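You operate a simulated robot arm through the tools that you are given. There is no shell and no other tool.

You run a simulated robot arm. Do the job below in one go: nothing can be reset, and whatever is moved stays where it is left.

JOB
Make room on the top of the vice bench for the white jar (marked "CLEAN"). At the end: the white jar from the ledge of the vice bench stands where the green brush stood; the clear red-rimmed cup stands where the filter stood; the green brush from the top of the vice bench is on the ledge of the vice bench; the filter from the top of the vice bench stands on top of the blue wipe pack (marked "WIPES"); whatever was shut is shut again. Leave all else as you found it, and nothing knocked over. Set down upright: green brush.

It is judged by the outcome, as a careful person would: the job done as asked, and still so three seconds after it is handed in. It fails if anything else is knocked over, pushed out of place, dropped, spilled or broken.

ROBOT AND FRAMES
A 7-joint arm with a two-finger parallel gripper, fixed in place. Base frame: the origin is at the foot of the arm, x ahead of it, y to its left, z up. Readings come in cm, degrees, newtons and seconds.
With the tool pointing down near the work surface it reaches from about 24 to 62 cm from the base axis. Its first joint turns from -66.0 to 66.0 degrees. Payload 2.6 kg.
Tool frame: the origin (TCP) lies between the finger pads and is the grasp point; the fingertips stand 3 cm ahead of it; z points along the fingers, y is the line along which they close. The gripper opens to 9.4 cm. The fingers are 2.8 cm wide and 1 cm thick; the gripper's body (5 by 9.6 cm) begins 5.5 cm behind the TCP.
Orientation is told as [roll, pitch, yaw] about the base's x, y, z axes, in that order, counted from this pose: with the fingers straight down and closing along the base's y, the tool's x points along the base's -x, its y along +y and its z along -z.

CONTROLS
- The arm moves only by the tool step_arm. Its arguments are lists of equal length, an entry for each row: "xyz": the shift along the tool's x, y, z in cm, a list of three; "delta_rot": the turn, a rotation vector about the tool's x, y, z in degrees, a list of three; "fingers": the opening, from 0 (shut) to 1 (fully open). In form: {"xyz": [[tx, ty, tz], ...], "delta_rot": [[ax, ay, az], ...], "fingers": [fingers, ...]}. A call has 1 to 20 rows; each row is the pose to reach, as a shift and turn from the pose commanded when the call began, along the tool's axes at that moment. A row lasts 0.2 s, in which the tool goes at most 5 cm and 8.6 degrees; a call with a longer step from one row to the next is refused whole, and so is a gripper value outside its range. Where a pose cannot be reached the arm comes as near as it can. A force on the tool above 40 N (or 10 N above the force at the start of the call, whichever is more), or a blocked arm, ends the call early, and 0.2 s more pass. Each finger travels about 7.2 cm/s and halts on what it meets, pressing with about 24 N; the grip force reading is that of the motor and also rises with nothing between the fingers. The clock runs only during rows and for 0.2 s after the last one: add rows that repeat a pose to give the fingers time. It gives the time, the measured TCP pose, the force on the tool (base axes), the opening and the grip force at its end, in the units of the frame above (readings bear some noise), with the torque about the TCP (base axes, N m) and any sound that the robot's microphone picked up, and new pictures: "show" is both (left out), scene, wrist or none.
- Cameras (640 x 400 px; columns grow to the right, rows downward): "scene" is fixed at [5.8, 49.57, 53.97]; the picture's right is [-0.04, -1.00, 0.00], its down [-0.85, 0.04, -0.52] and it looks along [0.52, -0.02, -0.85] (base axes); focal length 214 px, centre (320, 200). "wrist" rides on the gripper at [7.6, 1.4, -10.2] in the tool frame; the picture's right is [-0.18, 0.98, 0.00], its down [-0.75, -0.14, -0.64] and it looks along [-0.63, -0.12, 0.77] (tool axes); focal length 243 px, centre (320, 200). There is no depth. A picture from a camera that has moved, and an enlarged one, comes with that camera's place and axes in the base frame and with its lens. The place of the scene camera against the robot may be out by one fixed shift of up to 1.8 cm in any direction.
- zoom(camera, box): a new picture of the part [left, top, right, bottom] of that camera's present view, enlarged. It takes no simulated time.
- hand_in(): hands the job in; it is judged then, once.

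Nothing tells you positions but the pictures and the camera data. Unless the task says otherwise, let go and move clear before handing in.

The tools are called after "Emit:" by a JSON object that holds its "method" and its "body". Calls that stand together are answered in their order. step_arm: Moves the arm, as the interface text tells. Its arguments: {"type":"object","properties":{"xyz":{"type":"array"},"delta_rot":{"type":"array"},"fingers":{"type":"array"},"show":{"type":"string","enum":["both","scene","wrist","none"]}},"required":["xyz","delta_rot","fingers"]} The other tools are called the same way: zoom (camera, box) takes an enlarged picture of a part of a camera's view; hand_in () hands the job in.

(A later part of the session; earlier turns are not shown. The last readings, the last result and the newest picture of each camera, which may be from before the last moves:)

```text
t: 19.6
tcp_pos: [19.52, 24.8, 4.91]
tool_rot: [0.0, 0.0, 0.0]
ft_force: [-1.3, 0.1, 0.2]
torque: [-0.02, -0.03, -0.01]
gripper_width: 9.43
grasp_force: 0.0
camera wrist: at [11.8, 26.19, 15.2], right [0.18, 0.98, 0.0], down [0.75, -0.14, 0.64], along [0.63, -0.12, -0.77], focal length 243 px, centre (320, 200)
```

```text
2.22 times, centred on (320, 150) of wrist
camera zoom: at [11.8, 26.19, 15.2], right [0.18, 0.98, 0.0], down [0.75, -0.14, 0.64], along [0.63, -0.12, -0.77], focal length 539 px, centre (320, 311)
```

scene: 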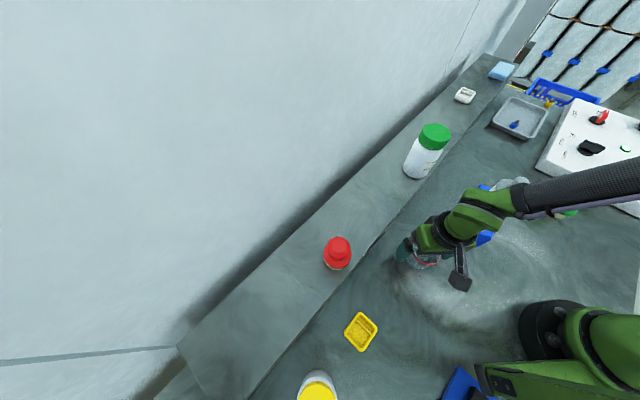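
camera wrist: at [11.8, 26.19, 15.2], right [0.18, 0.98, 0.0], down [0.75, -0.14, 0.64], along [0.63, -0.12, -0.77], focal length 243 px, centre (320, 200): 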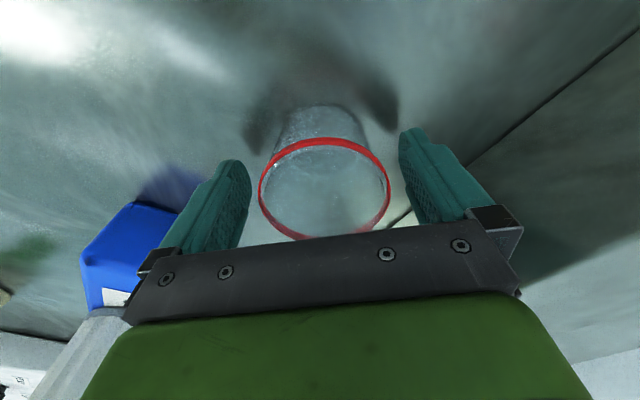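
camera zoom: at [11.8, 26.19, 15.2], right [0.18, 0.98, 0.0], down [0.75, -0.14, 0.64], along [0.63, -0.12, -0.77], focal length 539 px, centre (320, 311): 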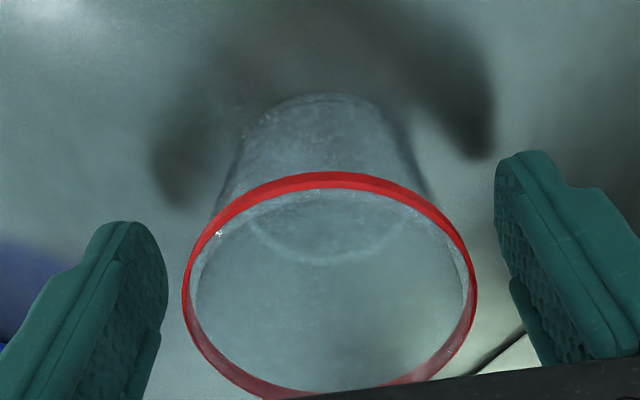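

The rim is about 0.25 cm to +y and slightly to -x of the grasp point. I'll nudge over and close.

Emit:
{"method": "step_arm", "body": {"xyz": [[0.3, 0.2, 0], [0.3, 0.2, 0], [0.3, 0.2, 0], [0.3, 0.2, 0], [0.3, 0.2, 0], [0.3, 0.2, 0]], "delta_rot": [[0, 0, 0], [0, 0, 0], [0, 0, 0], [0, 0, 0], [0, 0, 0], [0, 0, 0]], "fingers": [1, 1, 0.8, 0.65, 0.55, 0.5], "show": "wrist"}}

Emit:
{"method": "zoom", "body": {"camera": "wrist", "box": [200, 60, 440, 240]}}

```text
t: 21.0
tcp_pos: [19.09, 25.33, 4.9]
tool_rot: [-0.1, -0.1, 0.0]
ft_force: [-0.4, 0.6, 0.3]
torque: [0.0, 0.0, -0.02]
gripper_width: 6.03
grasp_force: 24.1
camera wrist: at [11.4, 26.54, 15.22], right [0.18, 0.98, 0.0], down [0.75, -0.14, 0.64], along [0.63, -0.12, -0.77], focal length 243 px, centre (320, 200)
```

wrist: 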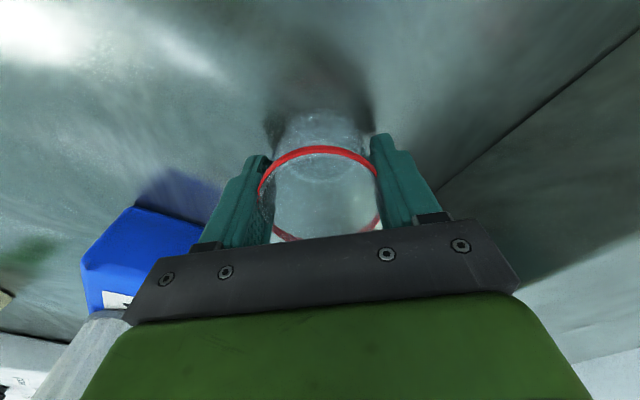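

```text
2.22 times, centred on (320, 150) of wrist
camera zoom: at [11.4, 26.54, 15.22], right [0.18, 0.98, 0.0], down [0.75, -0.14, 0.64], along [0.63, -0.12, -0.77], focal length 539 px, centre (320, 311)
```

zoom: 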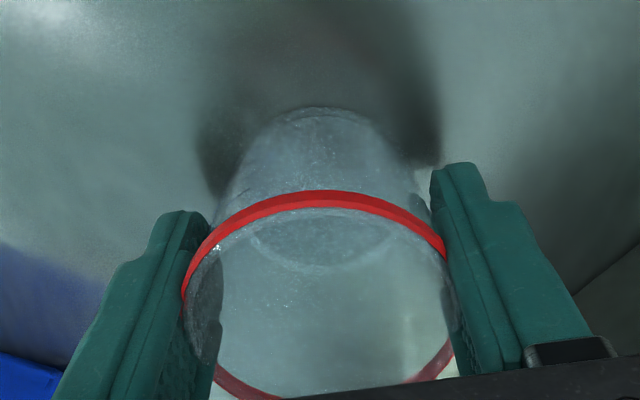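

The cup is gripped at 6.03 cm with 24 N and no cracking sound. I'll lift slowly and check that it comes along.

Emit:
{"method": "step_arm", "body": {"xyz": [[0, 0, -0.4], [0, 0, -1], [0, 0, -2], [0, 0, -3.5], [0, 0, -5], [0, 0, -5]], "delta_rot": [[0, 0, 0], [0, 0, 0], [0, 0, 0], [0, 0, 0], [0, 0, 0], [0, 0, 0]], "fingers": [0.5, 0.5, 0.5, 0.5, 0.5, 0.5], "show": "both"}}

Emit:
{"method": "zoom", "body": {"camera": "wrist", "box": [200, 60, 440, 240]}}

Emit:
{"method": "zoom", "body": {"camera": "scene", "box": [370, 170, 510, 290]}}

```text
t: 22.4
tcp_pos: [18.79, 25.33, 9.98]
tool_rot: [-0.1, 0.1, 0.1]
ft_force: [0.4, 0.2, -0.4]
torque: [0.0, 0.0, 0.03]
gripper_width: 6.04
grasp_force: 24.0
camera wrist: at [11.11, 26.57, 20.26], right [0.18, 0.98, 0.0], down [0.75, -0.14, 0.64], along [0.63, -0.12, -0.77], focal length 243 px, centre (320, 200)
```

scene: 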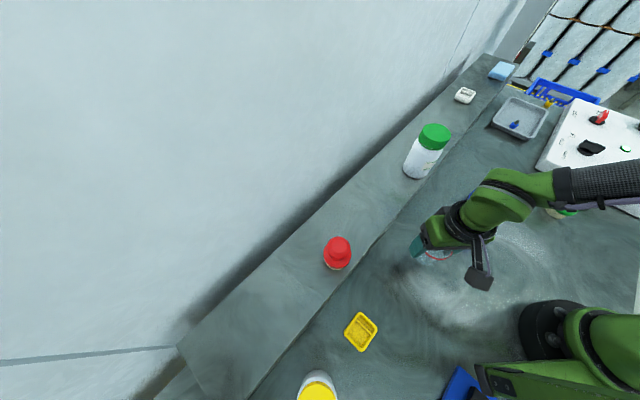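
wrist: 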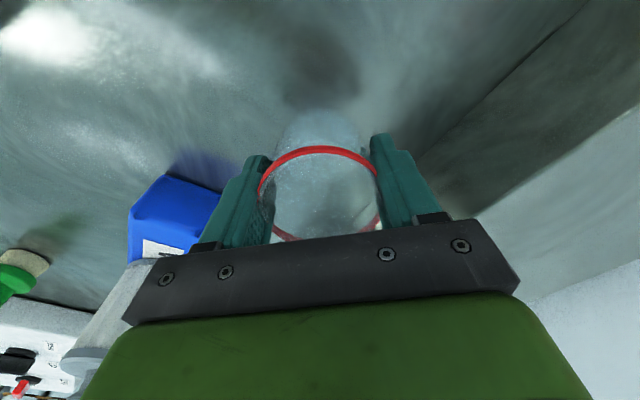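

```text
2.22 times, centred on (320, 150) of wrist
camera zoom: at [11.11, 26.57, 20.26], right [0.18, 0.98, 0.0], down [0.75, -0.14, 0.64], along [0.63, -0.12, -0.77], focal length 539 px, centre (320, 311)
```

zoom: 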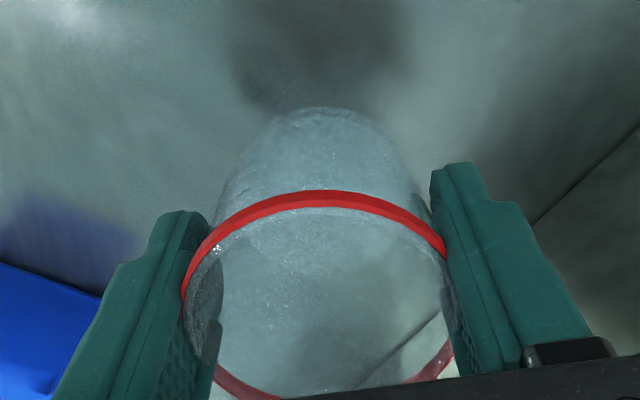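

```text
3.33 times, centred on (440, 230) of scene
camera zoom: at [5.8, 49.57, 53.97], right [-0.04, -1.0, 0.0], down [-0.85, 0.04, -0.52], along [0.52, -0.02, -0.85], focal length 715 px, centre (-80, 100)
```

zoom: 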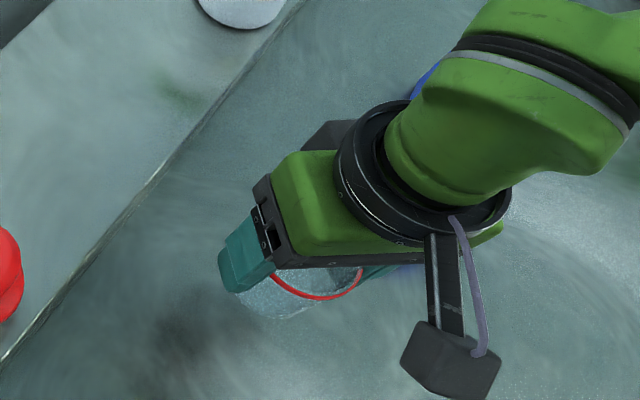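

The cup is held straight. I'll raise it well above the filter (top at z of about 17.5) and then carry it toward the filter's old spot.

Emit:
{"method": "step_arm", "body": {"xyz": [[0, 0, -3], [0, 0, -7], [0, 0, -11], [0, 0, -15], [0, 0, -18], [-1, -1.4, -18], [-3, -4.1, -18], [-5, -6.8, -18], [-7.2, -9.8, -18], [-9.6, -13.1, -18], [-12, -16.3, -18], [-14.4, -19.6, -18], [-16.8, -22.9, -18], [-19, -25.8, -18], [-21, -28.6, -18], [-22.8, -31, -18], [-24.05, -32.7, -18], [-24.05, -32.7, -18]], "delta_rot": [[0, 0, 0], [0, 0, 0], [0, 0, 0], [0, 0, 0], [0, 0, 0], [0, 0, 0], [0, 0, 0], [0, 0, 0], [0, 0, 0], [0, 0, 0], [0, 0, 0], [0, 0, 0], [0, 0, 0], [0, 0, 0], [0, 0, 0], [0, 0, 0], [0, 0, 0], [0, 0, 0]], "fingers": [0.5, 0.5, 0.5, 0.5, 0.5, 0.5, 0.5, 0.5, 0.5, 0.5, 0.5, 0.5, 0.5, 0.5, 0.5, 0.5, 0.5, 0.5], "show": "both"}}

```text
t: 26.2
tcp_pos: [43.12, -7.5, 27.86]
tool_rot: [0.1, 0.0, 0.0]
ft_force: [0.7, -0.4, -1.1]
torque: [0.03, 0.01, 0.0]
gripper_width: 6.03
grasp_force: 23.9
camera wrist: at [35.37, -6.06, 38.18], right [0.18, 0.98, 0.0], down [0.75, -0.14, 0.64], along [0.63, -0.12, -0.77], focal length 243 px, centre (320, 200)
```

scene: 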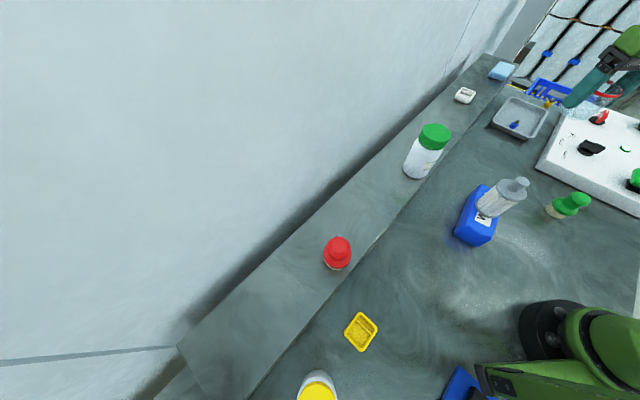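
wrist: 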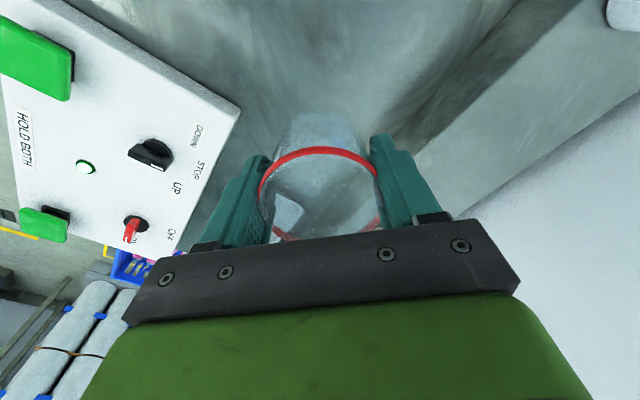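

The cup is above the old filter spot at (43.1, -7.4). I'll lower it to just above the bench.

Emit:
{"method": "step_arm", "body": {"xyz": [[0, 0, 3], [0, 0, 7], [0, 0, 11], [0, 0, 15], [0, 0, 18], [0, 0, 20.5], [0, 0, 22], [0, 0, 22.5], [0, 0, 22.5]], "delta_rot": [[0, 0, 0], [0, 0, 0], [0, 0, 0], [0, 0, 0], [0, 0, 0], [0, 0, 0], [0, 0, 0], [0, 0, 0], [0, 0, 0]], "fingers": [0.5, 0.5, 0.5, 0.5, 0.5, 0.5, 0.5, 0.5, 0.5], "show": "both"}}

Emit:
{"method": "zoom", "body": {"camera": "scene", "box": [450, 110, 590, 220]}}

```text
t: 28.2
tcp_pos: [43.11, -7.19, 5.66]
tool_rot: [0.1, 0.0, 0.0]
ft_force: [0.5, 0.4, 0.0]
torque: [0.01, -0.01, -0.02]
gripper_width: 6.04
grasp_force: 23.8
camera wrist: at [35.39, -5.94, 15.88], right [0.18, 0.98, 0.0], down [0.75, -0.14, 0.64], along [0.63, -0.12, -0.77], focal length 243 px, centre (320, 200)
```

scene: 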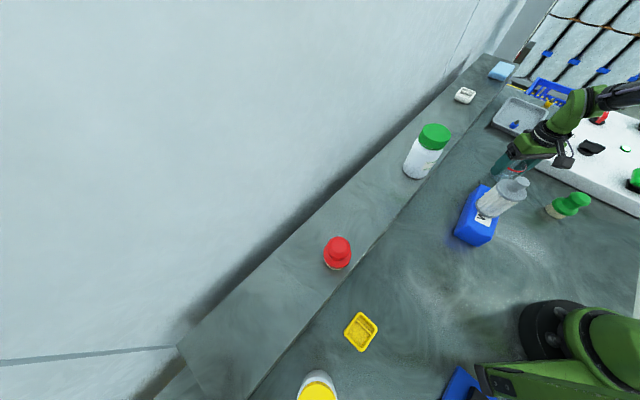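
wrist: 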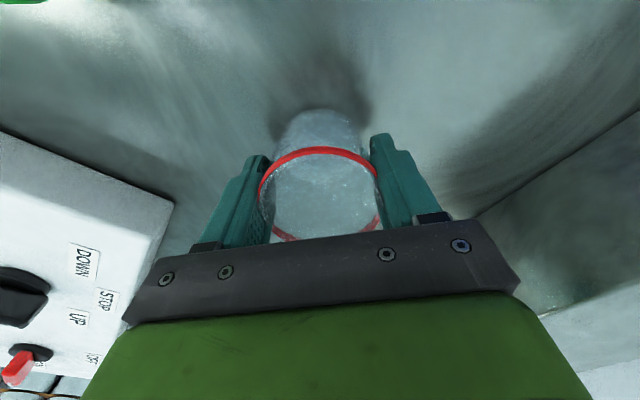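

```text
3.64 times, centred on (520, 165) of scene
camera zoom: at [5.8, 49.57, 53.97], right [-0.04, -1.0, 0.0], down [-0.85, 0.04, -0.52], along [0.52, -0.02, -0.85], focal length 780 px, centre (-407, 327)
```

zoom: 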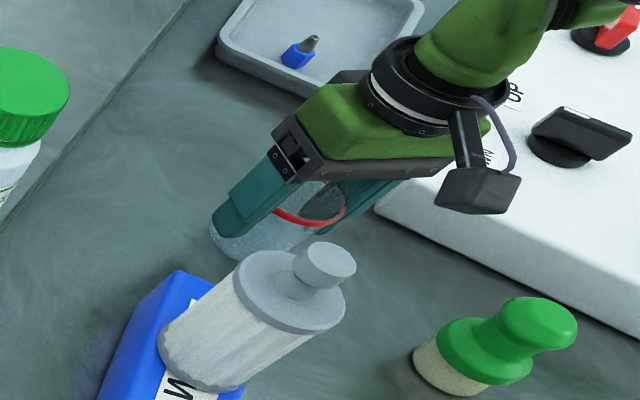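

The cup is about 0.5 cm above the bench. I'll lower slowly until it touches.

Emit:
{"method": "step_arm", "body": {"xyz": [[0, 0, 0.15], [0, 0, 0.3], [0, 0, 0.4], [0, 0, 0.5], [0, 0, 0.5]], "delta_rot": [[0, 0, 0], [0, 0, 0], [0, 0, 0], [0, 0, 0], [0, 0, 0]], "fingers": [0.5, 0.5, 0.5, 0.5, 0.5], "show": "none"}}

```text
t: 29.4
tcp_pos: [42.94, -7.31, 5.02]
tool_rot: [-0.1, 0.0, 0.0]
ft_force: [-1.0, -0.7, 0.0]
torque: [0.0, -0.02, 0.0]
gripper_width: 6.06
grasp_force: 23.8
```

No contact yet, so I'll lower a little more in tiny steps.

Emit:
{"method": "step_arm", "body": {"xyz": [[0, 0, 0.05], [0, 0, 0.1], [0, 0, 0.15], [0, 0, 0.15]], "delta_rot": [[0, 0, 0], [0, 0, 0], [0, 0, 0], [0, 0, 0]], "fingers": [0.5, 0.5, 0.5, 0.5], "show": "none"}}

```text
t: 30.4
tcp_pos: [43.0, -7.37, 4.87]
tool_rot: [-0.1, 0.0, 0.0]
ft_force: [-3.1, 2.1, 10.2]
torque: [0.13, 0.11, 0.03]
gripper_width: 6.01
grasp_force: 24.3
```

The cup has touched the bench at 10 N. I'll ease up slightly and open.

Emit:
{"method": "step_arm", "body": {"xyz": [[0, 0, -0.08], [0, 0, -0.08], [0, 0, -0.08], [0, 0, -0.08], [0, 0, -0.08], [0, 0, -0.08]], "delta_rot": [[0, 0, 0], [0, 0, 0], [0, 0, 0], [0, 0, 0], [0, 0, 0], [0, 0, 0]], "fingers": [0.6, 0.66, 0.7, 0.8, 0.95, 0.95], "show": "wrist"}}

Emit:
{"method": "zoom", "body": {"camera": "wrist", "box": [200, 60, 440, 240]}}

```text
t: 31.8
tcp_pos: [42.99, -7.39, 4.97]
tool_rot: [-0.1, 0.1, 0.0]
ft_force: [-0.5, -0.1, -0.1]
torque: [0.01, -0.01, 0.03]
gripper_width: 8.92
grasp_force: 0.0
camera wrist: at [35.34, -6.07, 15.2], right [0.18, 0.98, 0.0], down [0.75, -0.14, 0.64], along [0.63, -0.12, -0.77], focal length 243 px, centre (320, 200)
```

wrist: 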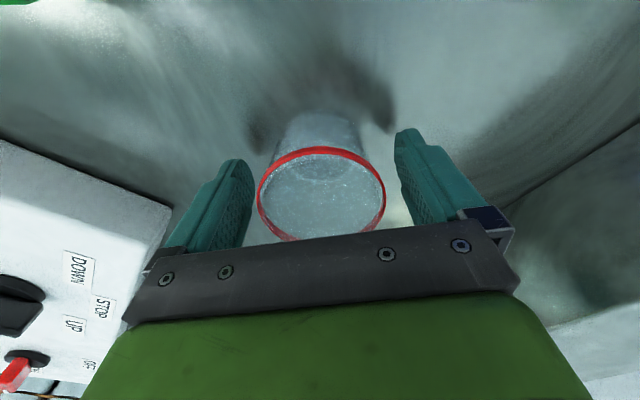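

```text
2.22 times, centred on (320, 150) of wrist
camera zoom: at [35.34, -6.07, 15.2], right [0.18, 0.98, 0.0], down [0.75, -0.14, 0.64], along [0.63, -0.12, -0.77], focal length 539 px, centre (320, 311)
```

zoom: 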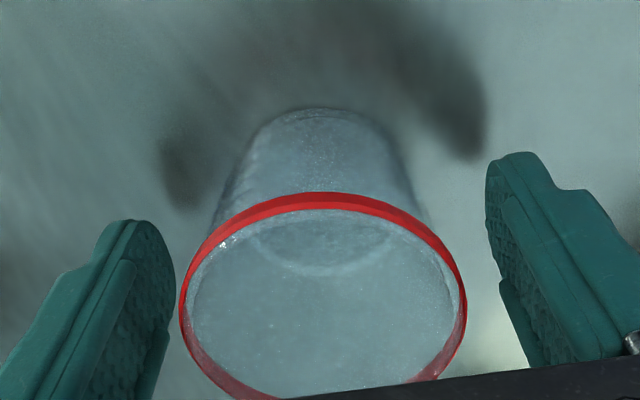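

The cup stands upright where the filter was. I'll rise straight up, then move over the green brush.

Emit:
{"method": "step_arm", "body": {"xyz": [[0, 0, -1], [0, 0, -4], [0, 0, -8], [0, 0, -12.5], [0, 0, -17], [2.5, -2.2, -17.5], [5.5, -4.8, -17.5], [8.5, -7.4, -17.5], [11, -9.6, -17.5], [11, -9.6, -17.5]], "delta_rot": [[0, 0, 0], [0, 0, 0], [0, 0, 0], [0, 0, 0], [0, 0, 0], [0, 0, 0], [0, 0, 0], [0, 0, 0], [0, 0, 0], [0, 0, 0]], "fingers": [0.97, 1, 1, 1, 1, 1, 1, 1, 1, 1], "show": "both"}}

Emit:
{"method": "zoom", "body": {"camera": "wrist", "box": [160, 0, 480, 200]}}

Emit:
{"method": "zoom", "body": {"camera": "scene", "box": [450, 110, 590, 220]}}

```text
t: 34.0
tcp_pos: [31.56, -17.14, 22.32]
tool_rot: [0.0, 0.0, 0.0]
ft_force: [-1.6, 0.4, -0.8]
torque: [0.07, 0.02, 0.02]
gripper_width: 9.39
grasp_force: 0.1
camera wrist: at [23.88, -15.73, 32.55], right [0.18, 0.98, 0.0], down [0.75, -0.14, 0.64], along [0.63, -0.12, -0.77], focal length 243 px, centre (320, 200)
```

scene: 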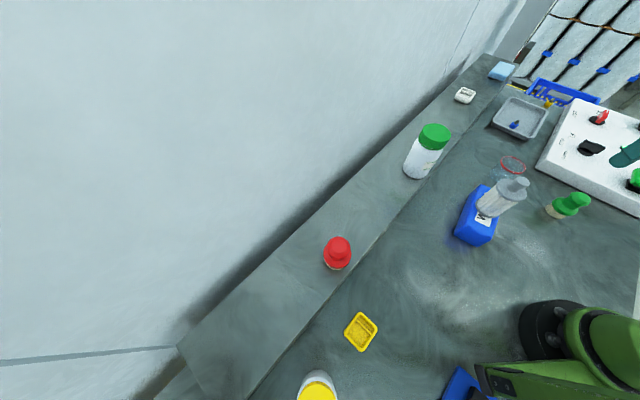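
wrist: 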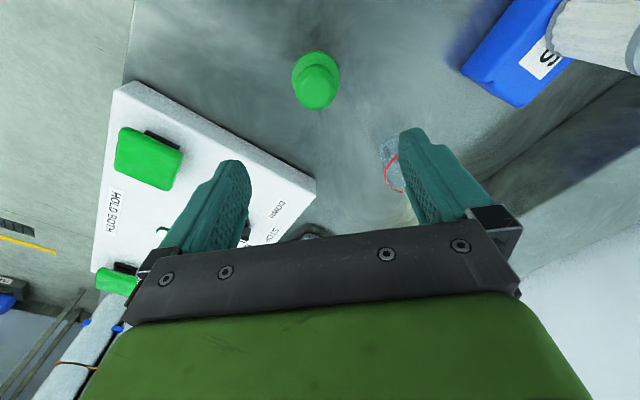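

```text
2.00 times, centred on (320, 100) of wrist
camera zoom: at [23.88, -15.73, 32.55], right [0.18, 0.98, 0.0], down [0.75, -0.14, 0.64], along [0.63, -0.12, -0.77], focal length 485 px, centre (320, 400)
```

zoom: 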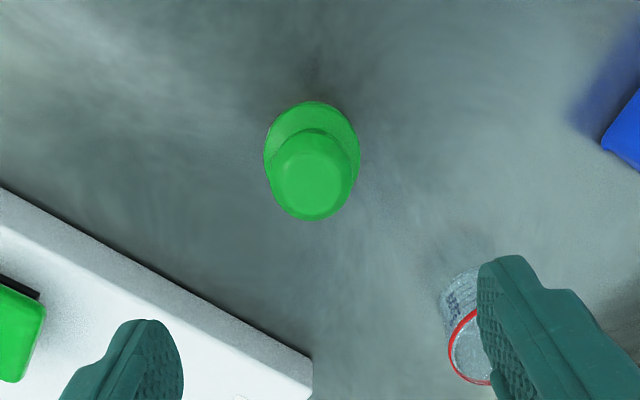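

```text
3.64 times, centred on (520, 165) of scene
camera zoom: at [5.8, 49.57, 53.97], right [-0.04, -1.0, 0.0], down [-0.85, 0.04, -0.52], along [0.52, -0.02, -0.85], focal length 780 px, centre (-407, 327)
```

zoom: 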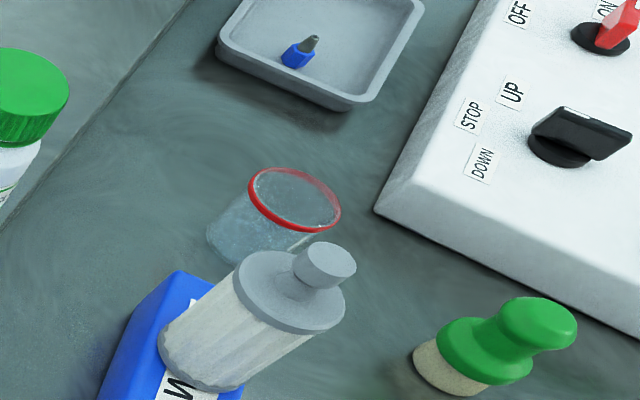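

The cup stands in the filter's old place. The green brush is almost directly under the gripper, at about (30.8, -17.2), so I'll descend partway for a closer look at its profile.

Emit:
{"method": "step_arm", "body": {"xyz": [[1.2, -0.25, 3], [1.2, -0.25, 6], [1.2, -0.25, 9], [1.2, -0.25, 9]], "delta_rot": [[0, 0, 0], [0, 0, 0], [0, 0, 0], [0, 0, 0]], "fingers": [1, 1, 1, 1], "show": "wrist"}}

Emit:
{"method": "zoom", "body": {"camera": "wrist", "box": [200, 20, 440, 200]}}

Emit:
{"method": "zoom", "body": {"camera": "scene", "box": [520, 160, 620, 240]}}

```text
t: 35.0
tcp_pos: [30.49, -17.09, 13.42]
tool_rot: [0.0, 0.0, 0.0]
ft_force: [-0.1, -0.3, -0.5]
torque: [-0.03, 0.01, -0.01]
gripper_width: 9.38
grasp_force: 0.1
camera wrist: at [22.88, -15.79, 23.74], right [0.18, 0.98, 0.0], down [0.75, -0.14, 0.64], along [0.63, -0.12, -0.77], focal length 243 px, centre (320, 200)
```

wrist: 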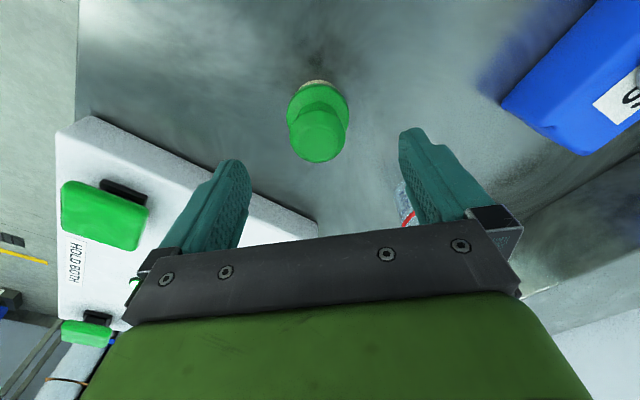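

```text
2.22 times, centred on (320, 110) of wrist
camera zoom: at [22.88, -15.79, 23.74], right [0.18, 0.98, 0.0], down [0.75, -0.14, 0.64], along [0.63, -0.12, -0.77], focal length 539 px, centre (320, 400)
```

zoom: 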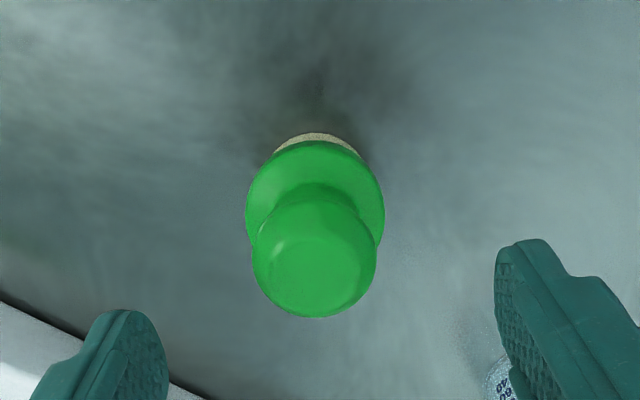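

```text
5.00 times, centred on (570, 200) of scene
camera zoom: at [5.8, 49.57, 53.97], right [-0.04, -1.0, 0.0], down [-0.85, 0.04, -0.52], along [0.52, -0.02, -0.85], focal length 1072 px, centre (-930, 200)
```

zoom: 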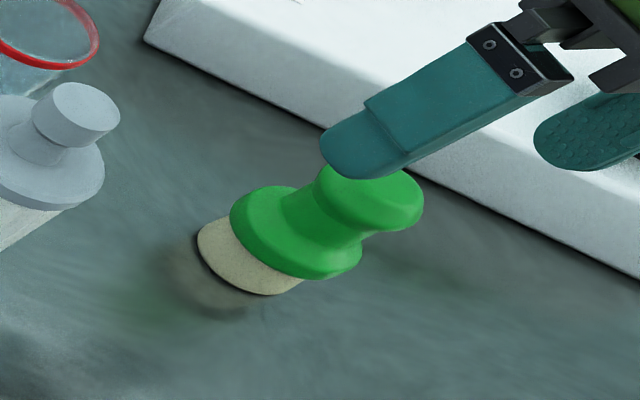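

The brush axis is at about (31.0, -17.4), with the green disc (r ≈ 2.7) at z ≈ 2–3.3 and the knob top near 8. I'll descend to grip the disc.

Emit:
{"method": "step_arm", "body": {"xyz": [[-0.15, -0.2, 2], [-0.15, -0.2, 5], [-0.15, -0.2, 8], [-0.15, -0.2, 9.6], [-0.15, -0.2, 9.6]], "delta_rot": [[0, 0, 0], [0, 0, 0], [0, 0, 0], [0, 0, 0], [0, 0, 0]], "fingers": [1, 1, 1, 1, 1], "show": "both"}}

Emit:
{"method": "zoom", "body": {"camera": "wrist", "box": [200, 60, 440, 240]}}

Emit:
{"method": "zoom", "body": {"camera": "scene", "box": [520, 160, 620, 240]}}

```text
t: 36.2
tcp_pos: [30.75, -17.75, 3.87]
tool_rot: [0.0, 0.0, 0.0]
ft_force: [0.3, -0.5, 0.3]
torque: [0.01, 0.01, -0.01]
gripper_width: 9.4
grasp_force: 0.0
camera wrist: at [23.1, -16.36, 14.17], right [0.18, 0.98, 0.0], down [0.75, -0.14, 0.64], along [0.63, -0.12, -0.77], focal length 243 px, centre (320, 200)
```

scene: 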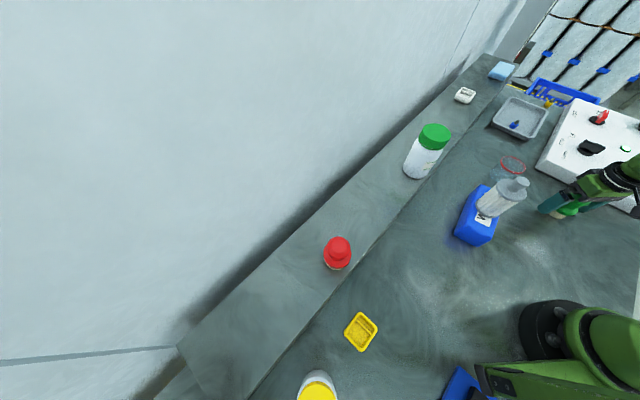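
wrist: 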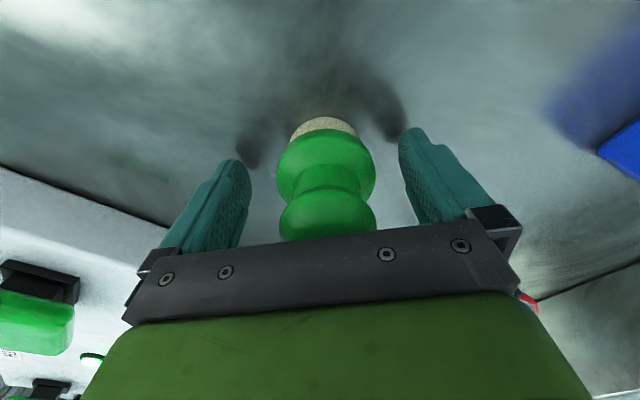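

```text
2.22 times, centred on (320, 150) of wrist
camera zoom: at [23.1, -16.36, 14.17], right [0.18, 0.98, 0.0], down [0.75, -0.14, 0.64], along [0.63, -0.12, -0.77], focal length 539 px, centre (320, 311)
```

zoom: 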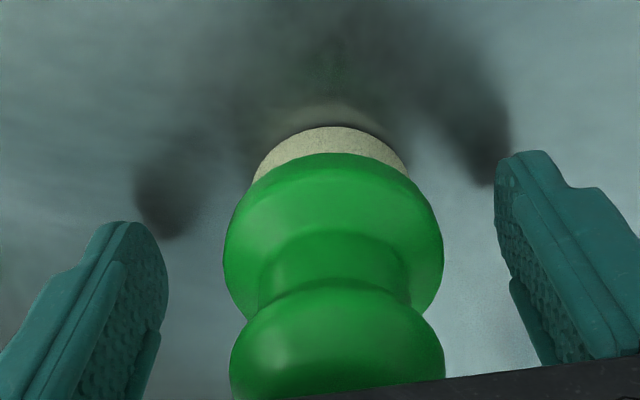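

```text
5.00 times, centred on (570, 200) of scene
camera zoom: at [5.8, 49.57, 53.97], right [-0.04, -1.0, 0.0], down [-0.85, 0.04, -0.52], along [0.52, -0.02, -0.85], focal length 1072 px, centre (-930, 200)
```

zoom: 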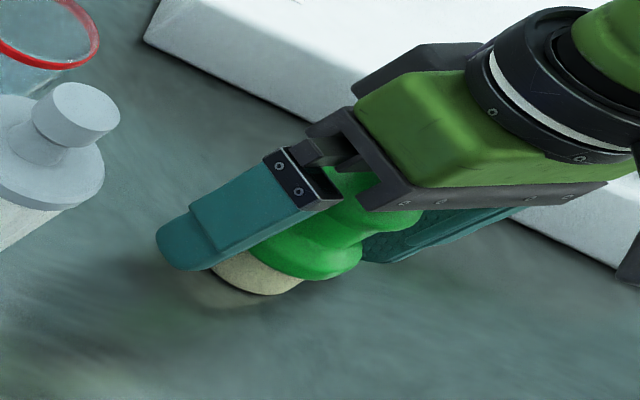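

The brush is about 0.3 cm to +y of the gripper centre. I'll nudge over and close on the disc.

Emit:
{"method": "step_arm", "body": {"xyz": [[0, 0.3, 0], [0, 0.3, 0], [0, 0.3, 0]], "delta_rot": [[0, 0, 0], [0, 0, 0], [0, 0, 0]], "fingers": [1, 1, 1], "show": "wrist"}}

Emit:
{"method": "zoom", "body": {"camera": "wrist", "box": [200, 60, 440, 240]}}

```text
t: 37.0
tcp_pos: [30.78, -17.35, 4.01]
tool_rot: [-0.1, 0.0, -0.1]
ft_force: [1.2, 0.0, -0.5]
torque: [0.05, -0.03, -0.02]
gripper_width: 9.39
grasp_force: 0.0
camera wrist: at [23.16, -15.98, 14.19], right [0.18, 0.98, 0.0], down [0.75, -0.14, 0.64], along [0.63, -0.12, -0.77], focal length 243 px, centre (320, 200)
```

wrist: 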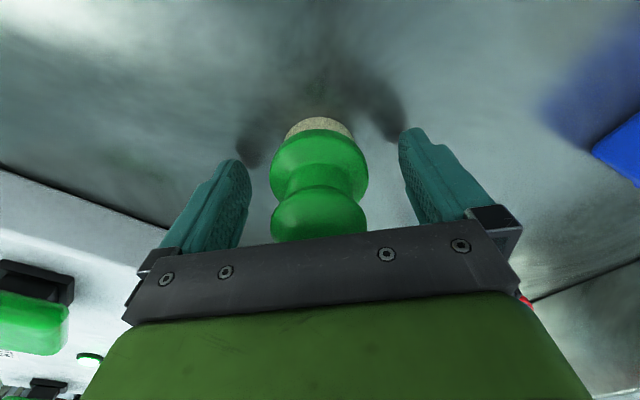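

```text
2.22 times, centred on (320, 150) of wrist
camera zoom: at [23.16, -15.98, 14.19], right [0.18, 0.98, 0.0], down [0.75, -0.14, 0.64], along [0.63, -0.12, -0.77], focal length 539 px, centre (320, 311)
```

zoom: 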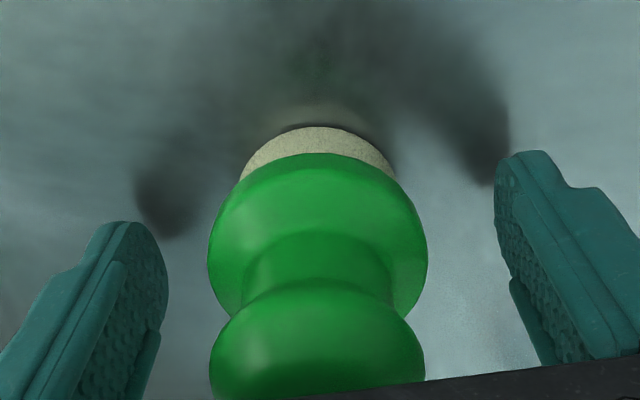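

It's centred now, with the brush spot at about (30.8, -17.35). I'll close on the disc and lift.

Emit:
{"method": "step_arm", "body": {"xyz": [[0, 0, 0], [0, 0, 0], [0, 0, 0], [0, 0, 0], [0, 0, 0], [0, 0, 0]], "delta_rot": [[0, 0, 0], [0, 0, 0], [0, 0, 0], [0, 0, 0], [0, 0, 0], [0, 0, 0]], "fingers": [0.8, 0.65, 0.5, 0.4, 0.4, 0.4], "show": "wrist"}}

```text
t: 38.4
tcp_pos: [30.72, -17.26, 3.86]
tool_rot: [0.0, 0.1, 0.0]
ft_force: [0.4, -1.2, 1.4]
torque: [0.0, 0.02, 0.02]
gripper_width: 5.29
grasp_force: 24.0
camera wrist: at [23.16, -15.99, 14.19], right [0.18, 0.98, 0.0], down [0.75, -0.14, 0.64], along [0.63, -0.12, -0.77], focal length 243 px, centre (320, 200)
```

wrist: 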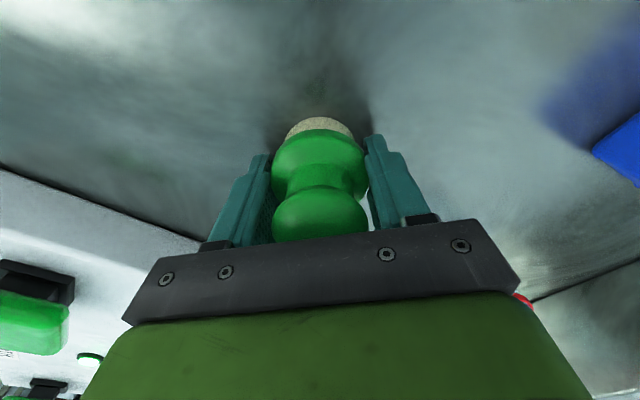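

The brush is gripped (5.29 cm). From earlier views the ledge top is about 9 cm high, with its edge running along 0.715x + 0.70y ≈ 41. I'll lift the brush high, clear of the filter, and carry it to the free stretch of ledge near (30, 34).

Emit:
{"method": "step_arm", "body": {"xyz": [[0, 0, -0.5], [0, 0, -2], [0, 0, -5], [0, 0, -9], [0, 0, -13.5], [0, 0, -18], [0, 0, -22], [0, 0, -24.5], [0, 0, -24.5]], "delta_rot": [[0, 0, 0], [0, 0, 0], [0, 0, 0], [0, 0, 0], [0, 0, 0], [0, 0, 0], [0, 0, 0], [0, 0, 0], [0, 0, 0]], "fingers": [0.4, 0.4, 0.4, 0.4, 0.4, 0.4, 0.4, 0.4, 0.4], "show": "both"}}

```text
t: 40.4
tcp_pos: [30.87, -16.87, 28.31]
tool_rot: [0.0, 0.0, 0.0]
ft_force: [0.1, -0.1, -1.8]
torque: [0.01, 0.0, 0.0]
gripper_width: 5.3
grasp_force: 24.0
camera wrist: at [23.26, -15.5, 38.66], right [0.18, 0.98, 0.0], down [0.75, -0.14, 0.64], along [0.63, -0.12, -0.77], focal length 243 px, centre (320, 200)
```

scene: 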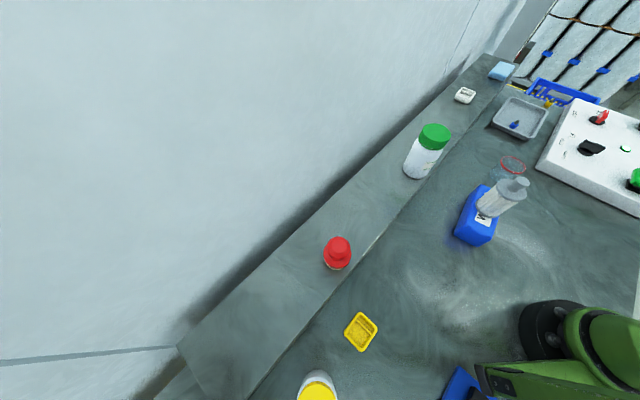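
wrist: 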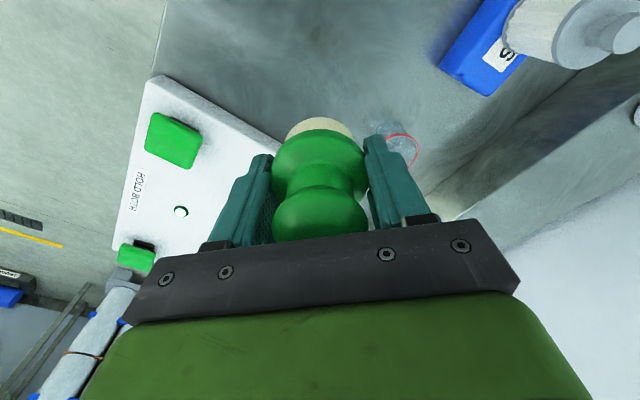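

The brush is held straight at z of about 28. I'll carry it across, above everything, to over the ledge.

Emit:
{"method": "step_arm", "body": {"xyz": [[0, 2, 0], [0, 5.5, 0], [0, 9.5, 0], [0, 13.5, 0], [0, 17.5, 0], [0, 21.5, 0], [0, 25.5, 0], [0, 29.5, 0], [0, 33.5, 0], [0, 37.5, 0], [0.3, 41.5, 0], [0.6, 45.5, 0], [0.8, 48.5, 0], [1, 50.8, 0], [1, 51.6, 0], [1, 51.6, 0]], "delta_rot": [[0, 0, 0], [0, 0, 0], [0, 0, 0], [0, 0, 0], [0, 0, 0], [0, 0, 0], [0, 0, 0], [0, 0, 0], [0, 0, 0], [0, 0, 0], [0, 0, 0], [0, 0, 0], [0, 0, 0], [0, 0, 0], [0, 0, 0], [0, 0, 0]], "fingers": [0.4, 0.4, 0.4, 0.4, 0.4, 0.4, 0.4, 0.4, 0.4, 0.4, 0.4, 0.4, 0.4, 0.4, 0.4, 0.4], "show": "both"}}

```text
t: 43.8
tcp_pos: [29.76, 34.44, 28.3]
tool_rot: [0.0, 0.0, 0.0]
ft_force: [1.0, -0.1, -0.3]
torque: [0.01, 0.01, -0.01]
gripper_width: 5.3
grasp_force: 24.0
camera wrist: at [22.04, 35.76, 38.61], right [0.18, 0.98, 0.0], down [0.75, -0.14, 0.64], along [0.63, -0.12, -0.77], focal length 243 px, centre (320, 200)
```

scene: 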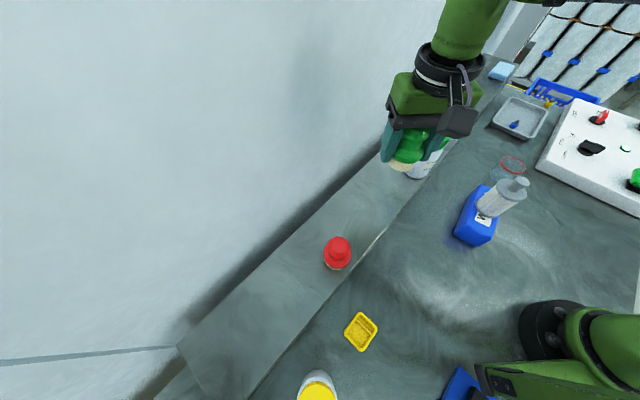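
wrist: 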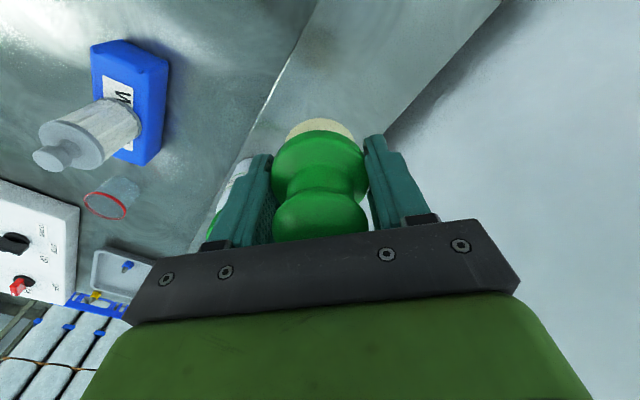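

The brush is over the ledge, about 4 cm in from its edge. I'll move slightly further in and lower to just above the ledge.

Emit:
{"method": "step_arm", "body": {"xyz": [[-0.5, 0.5, 2], [-0.5, 0.5, 5], [-0.5, 0.5, 8], [-0.5, 0.5, 10.5], [-0.5, 0.5, 12], [-0.5, 0.5, 12.5], [-0.5, 0.5, 12.5]], "delta_rot": [[0, 0, 0], [0, 0, 0], [0, 0, 0], [0, 0, 0], [0, 0, 0], [0, 0, 0], [0, 0, 0]], "fingers": [0.4, 0.4, 0.4, 0.4, 0.4, 0.4, 0.4], "show": "both"}}

Emit:
{"method": "zoom", "body": {"camera": "scene", "box": [310, 110, 470, 230]}}

Emit:
{"method": "zoom", "body": {"camera": "wrist", "box": [160, 0, 480, 200]}}

```text
t: 45.4
tcp_pos: [30.19, 35.1, 15.7]
tool_rot: [0.0, -0.1, 0.0]
ft_force: [-0.6, 0.0, -1.0]
torque: [-0.04, 0.01, 0.02]
gripper_width: 5.26
grasp_force: 23.8
camera wrist: at [22.59, 36.46, 25.93], right [0.18, 0.98, 0.0], down [0.75, -0.14, 0.64], along [0.63, -0.12, -0.77], focal length 243 px, centre (320, 200)
```

scene: 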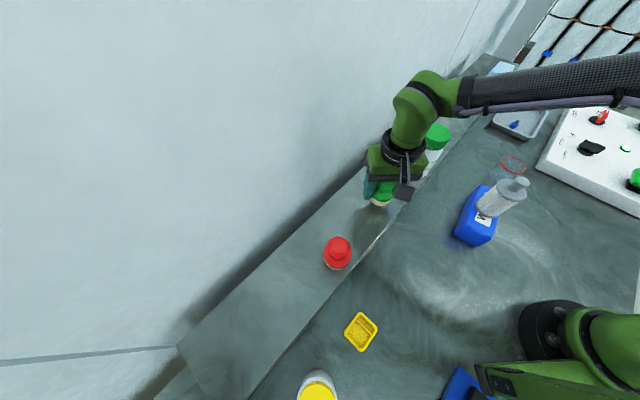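
wrist: 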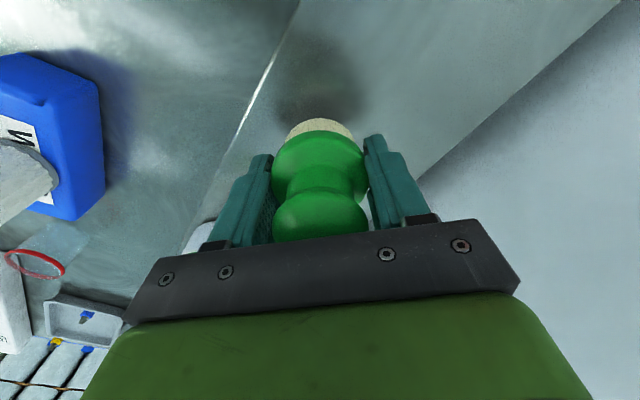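

```text
3.33 times, centred on (390, 170) of scene
camera zoom: at [5.8, 49.57, 53.97], right [-0.04, -1.0, 0.0], down [-0.85, 0.04, -0.52], along [0.52, -0.02, -0.85], focal length 715 px, centre (87, 300)
```

zoom: 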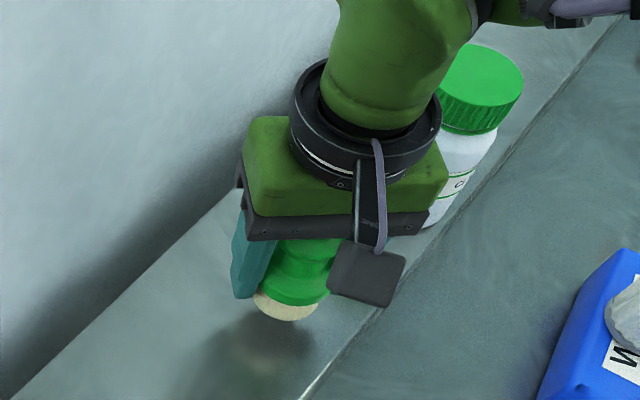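

```text
2.00 times, centred on (320, 100) of wrist
camera zoom: at [22.59, 36.46, 25.93], right [0.18, 0.98, 0.0], down [0.75, -0.14, 0.64], along [0.63, -0.12, -0.77], focal length 485 px, centre (320, 400)
```

zoom: 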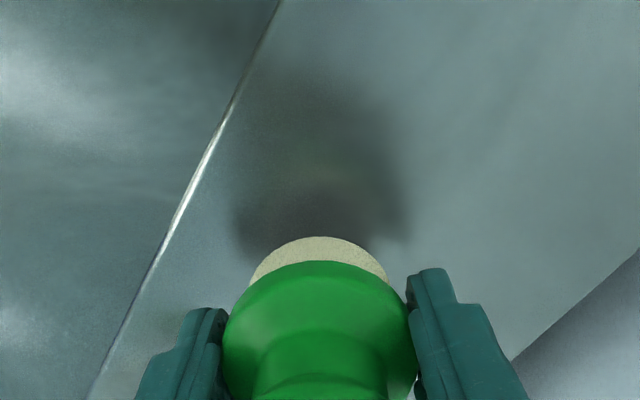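

The brush is still a couple of cm above the ledge. I'll continue down in small steps, watching force.

Emit:
{"method": "step_arm", "body": {"xyz": [[0, 0, 0.4], [0, 0, 0.8], [0, 0, 1.2], [0, 0, 1.5], [0, 0, 1.5]], "delta_rot": [[0, 0, 0], [0, 0, 0], [0, 0, 0], [0, 0, 0], [0, 0, 0]], "fingers": [0.4, 0.4, 0.4, 0.4, 0.4], "show": "wrist"}}

Emit:
{"method": "zoom", "body": {"camera": "scene", "box": [310, 110, 470, 230]}}

```text
t: 46.6
tcp_pos: [30.52, 34.91, 14.31]
tool_rot: [0.0, 0.1, 0.0]
ft_force: [-0.6, 0.0, -0.3]
torque: [0.03, 0.01, 0.0]
gripper_width: 5.28
grasp_force: 24.0
camera wrist: at [22.76, 36.28, 24.58], right [0.18, 0.98, 0.0], down [0.75, -0.14, 0.64], along [0.63, -0.12, -0.77], focal length 243 px, centre (320, 200)
```

wrist: 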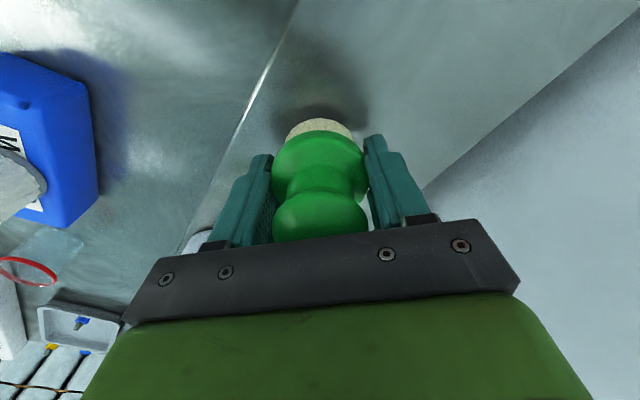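

```text
3.33 times, centred on (390, 170) of scene
camera zoom: at [5.8, 49.57, 53.97], right [-0.04, -1.0, 0.0], down [-0.85, 0.04, -0.52], along [0.52, -0.02, -0.85], focal length 715 px, centre (87, 300)
```

zoom: 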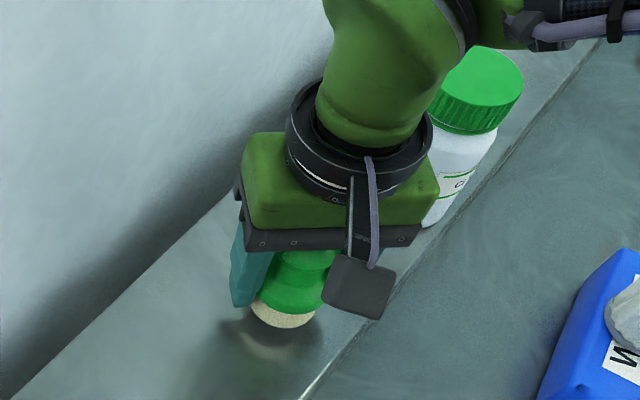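

The shadow is closing in on the base, with roughly 1 cm left. I'll go down further in small steps.

Emit:
{"method": "step_arm", "body": {"xyz": [[0, 0, 0.2], [0, 0, 0.4], [0, 0, 0.6], [0, 0, 0.8], [0, 0, 0.8]], "delta_rot": [[0, 0, 0], [0, 0, 0], [0, 0, 0], [0, 0, 0], [0, 0, 0]], "fingers": [0.4, 0.4, 0.4, 0.4, 0.4], "show": "wrist"}}

```text
t: 47.8
tcp_pos: [30.27, 35.11, 13.38]
tool_rot: [0.0, -0.1, 0.0]
ft_force: [-1.6, 1.4, 0.3]
torque: [0.03, -0.03, 0.01]
gripper_width: 5.29
grasp_force: 24.5
camera wrist: at [22.72, 36.31, 23.74], right [0.18, 0.98, 0.0], down [0.75, -0.14, 0.64], along [0.63, -0.12, -0.77], focal length 243 px, centre (320, 200)
```

wrist: 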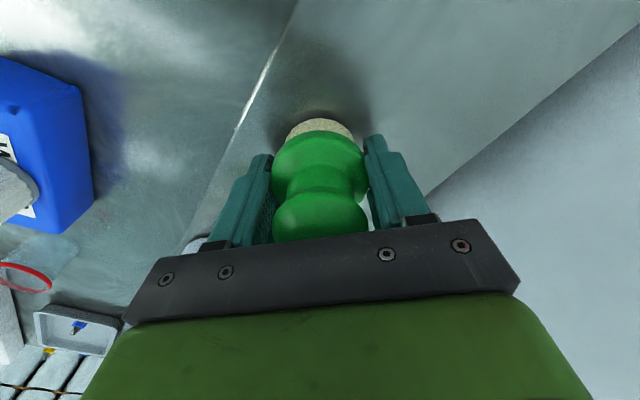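

The brush is very close to the ledge now, so I'll use smaller steps.

Emit:
{"method": "step_arm", "body": {"xyz": [[0, 0, 0.1], [0, 0, 0.2], [0, 0, 0.3], [0, 0, 0.3]], "delta_rot": [[0, 0, 0], [0, 0, 0], [0, 0, 0], [0, 0, 0]], "fingers": [0.4, 0.4, 0.4, 0.4], "show": "none"}}

```text
t: 48.8
tcp_pos: [30.44, 34.95, 13.24]
tool_rot: [0.1, 0.0, 0.0]
ft_force: [0.0, -0.1, -0.4]
torque: [0.04, 0.0, 0.02]
gripper_width: 5.29
grasp_force: 24.4
```

Emit:
{"method": "step_arm", "body": {"xyz": [[0, 0, 0.1], [0, 0, 0.2], [0, 0, 0.3], [0, 0, 0.3]], "delta_rot": [[0, 0, 0], [0, 0, 0], [0, 0, 0], [0, 0, 0]], "fingers": [0.4, 0.4, 0.4, 0.4], "show": "wrist"}}

Emit:
{"method": "zoom", "body": {"camera": "wrist", "box": [220, 80, 420, 205]}}

Emit:
{"method": "zoom", "body": {"camera": "scene", "box": [330, 150, 430, 230]}}

```text
t: 49.8
tcp_pos: [30.44, 35.03, 12.97]
tool_rot: [0.1, 0.0, -0.1]
ft_force: [-1.3, -1.6, 6.5]
torque: [-0.06, 0.04, -0.02]
gripper_width: 5.3
grasp_force: 24.1
camera wrist: at [22.71, 36.32, 23.17], right [0.18, 0.98, 0.0], down [0.75, -0.14, 0.64], along [0.63, -0.12, -0.77], focal length 243 px, centre (320, 200)
```

wrist: 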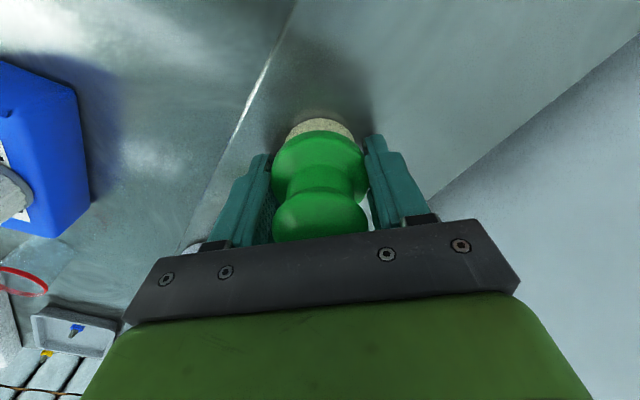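

```text
3.20 times, centred on (320, 142) of wrist
camera zoom: at [22.71, 36.32, 23.17], right [0.18, 0.98, 0.0], down [0.75, -0.14, 0.64], along [0.63, -0.12, -0.77], focal length 776 px, centre (320, 384)
```

zoom: 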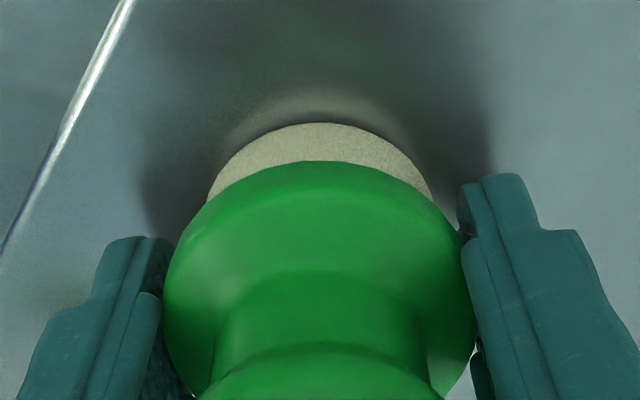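

```text
5.00 times, centred on (380, 190) of scene
camera zoom: at [5.8, 49.57, 53.97], right [-0.04, -1.0, 0.0], down [-0.85, 0.04, -0.52], along [0.52, -0.02, -0.85], focal length 1072 px, centre (20, 250)
```

zoom: 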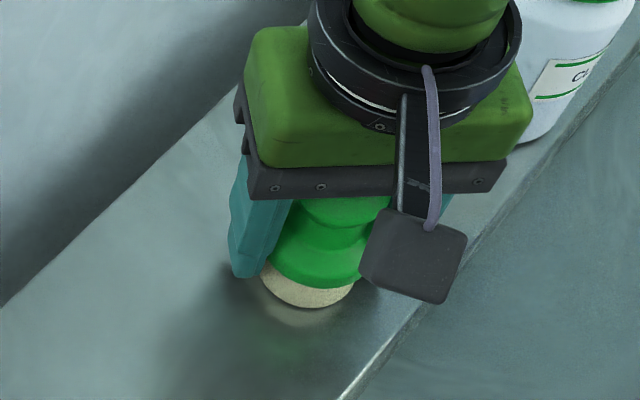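

Contact at 6.5 N puts the ledge top at z ≈ 9.0, with the brush upright and well inside the edge. I'll release it and back straight up.

Emit:
{"method": "step_arm", "body": {"xyz": [[0, 0, -0.05], [0, 0, -0.05], [0, 0, -0.05], [0, 0, -0.05], [0, 0, -0.05], [0, 0, -0.05]], "delta_rot": [[0, 0, 0], [0, 0, 0], [0, 0, 0], [0, 0, 0], [0, 0, 0], [0, 0, 0]], "fingers": [0.55, 0.6, 0.7, 0.8, 0.9, 0.9], "show": "wrist"}}

Emit:
{"method": "zoom", "body": {"camera": "wrist", "box": [220, 80, 420, 205]}}

```text
t: 51.2
tcp_pos: [30.44, 35.01, 12.88]
tool_rot: [0.0, -0.1, 0.0]
ft_force: [-1.2, 0.7, 0.0]
torque: [-0.03, -0.01, 0.02]
gripper_width: 8.47
grasp_force: 0.0
camera wrist: at [22.7, 36.26, 23.2], right [0.18, 0.98, 0.0], down [0.75, -0.14, 0.64], along [0.63, -0.12, -0.77], focal length 243 px, centre (320, 200)
```

wrist: 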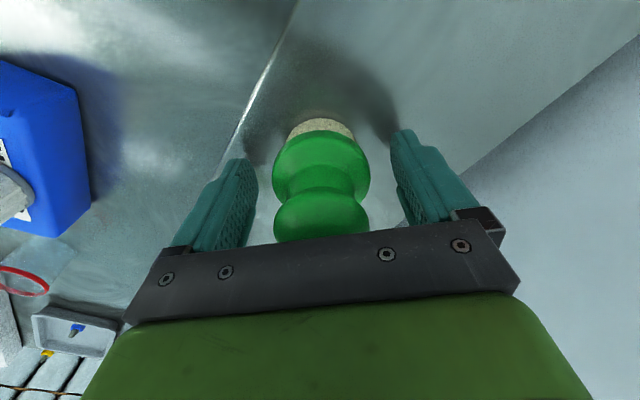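

```text
3.20 times, centred on (320, 142) of wrist
camera zoom: at [22.7, 36.26, 23.2], right [0.18, 0.98, 0.0], down [0.75, -0.14, 0.64], along [0.63, -0.12, -0.77], focal length 776 px, centre (320, 384)
```

zoom: 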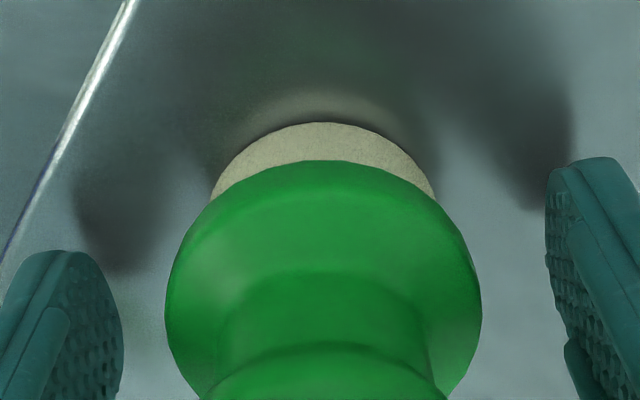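

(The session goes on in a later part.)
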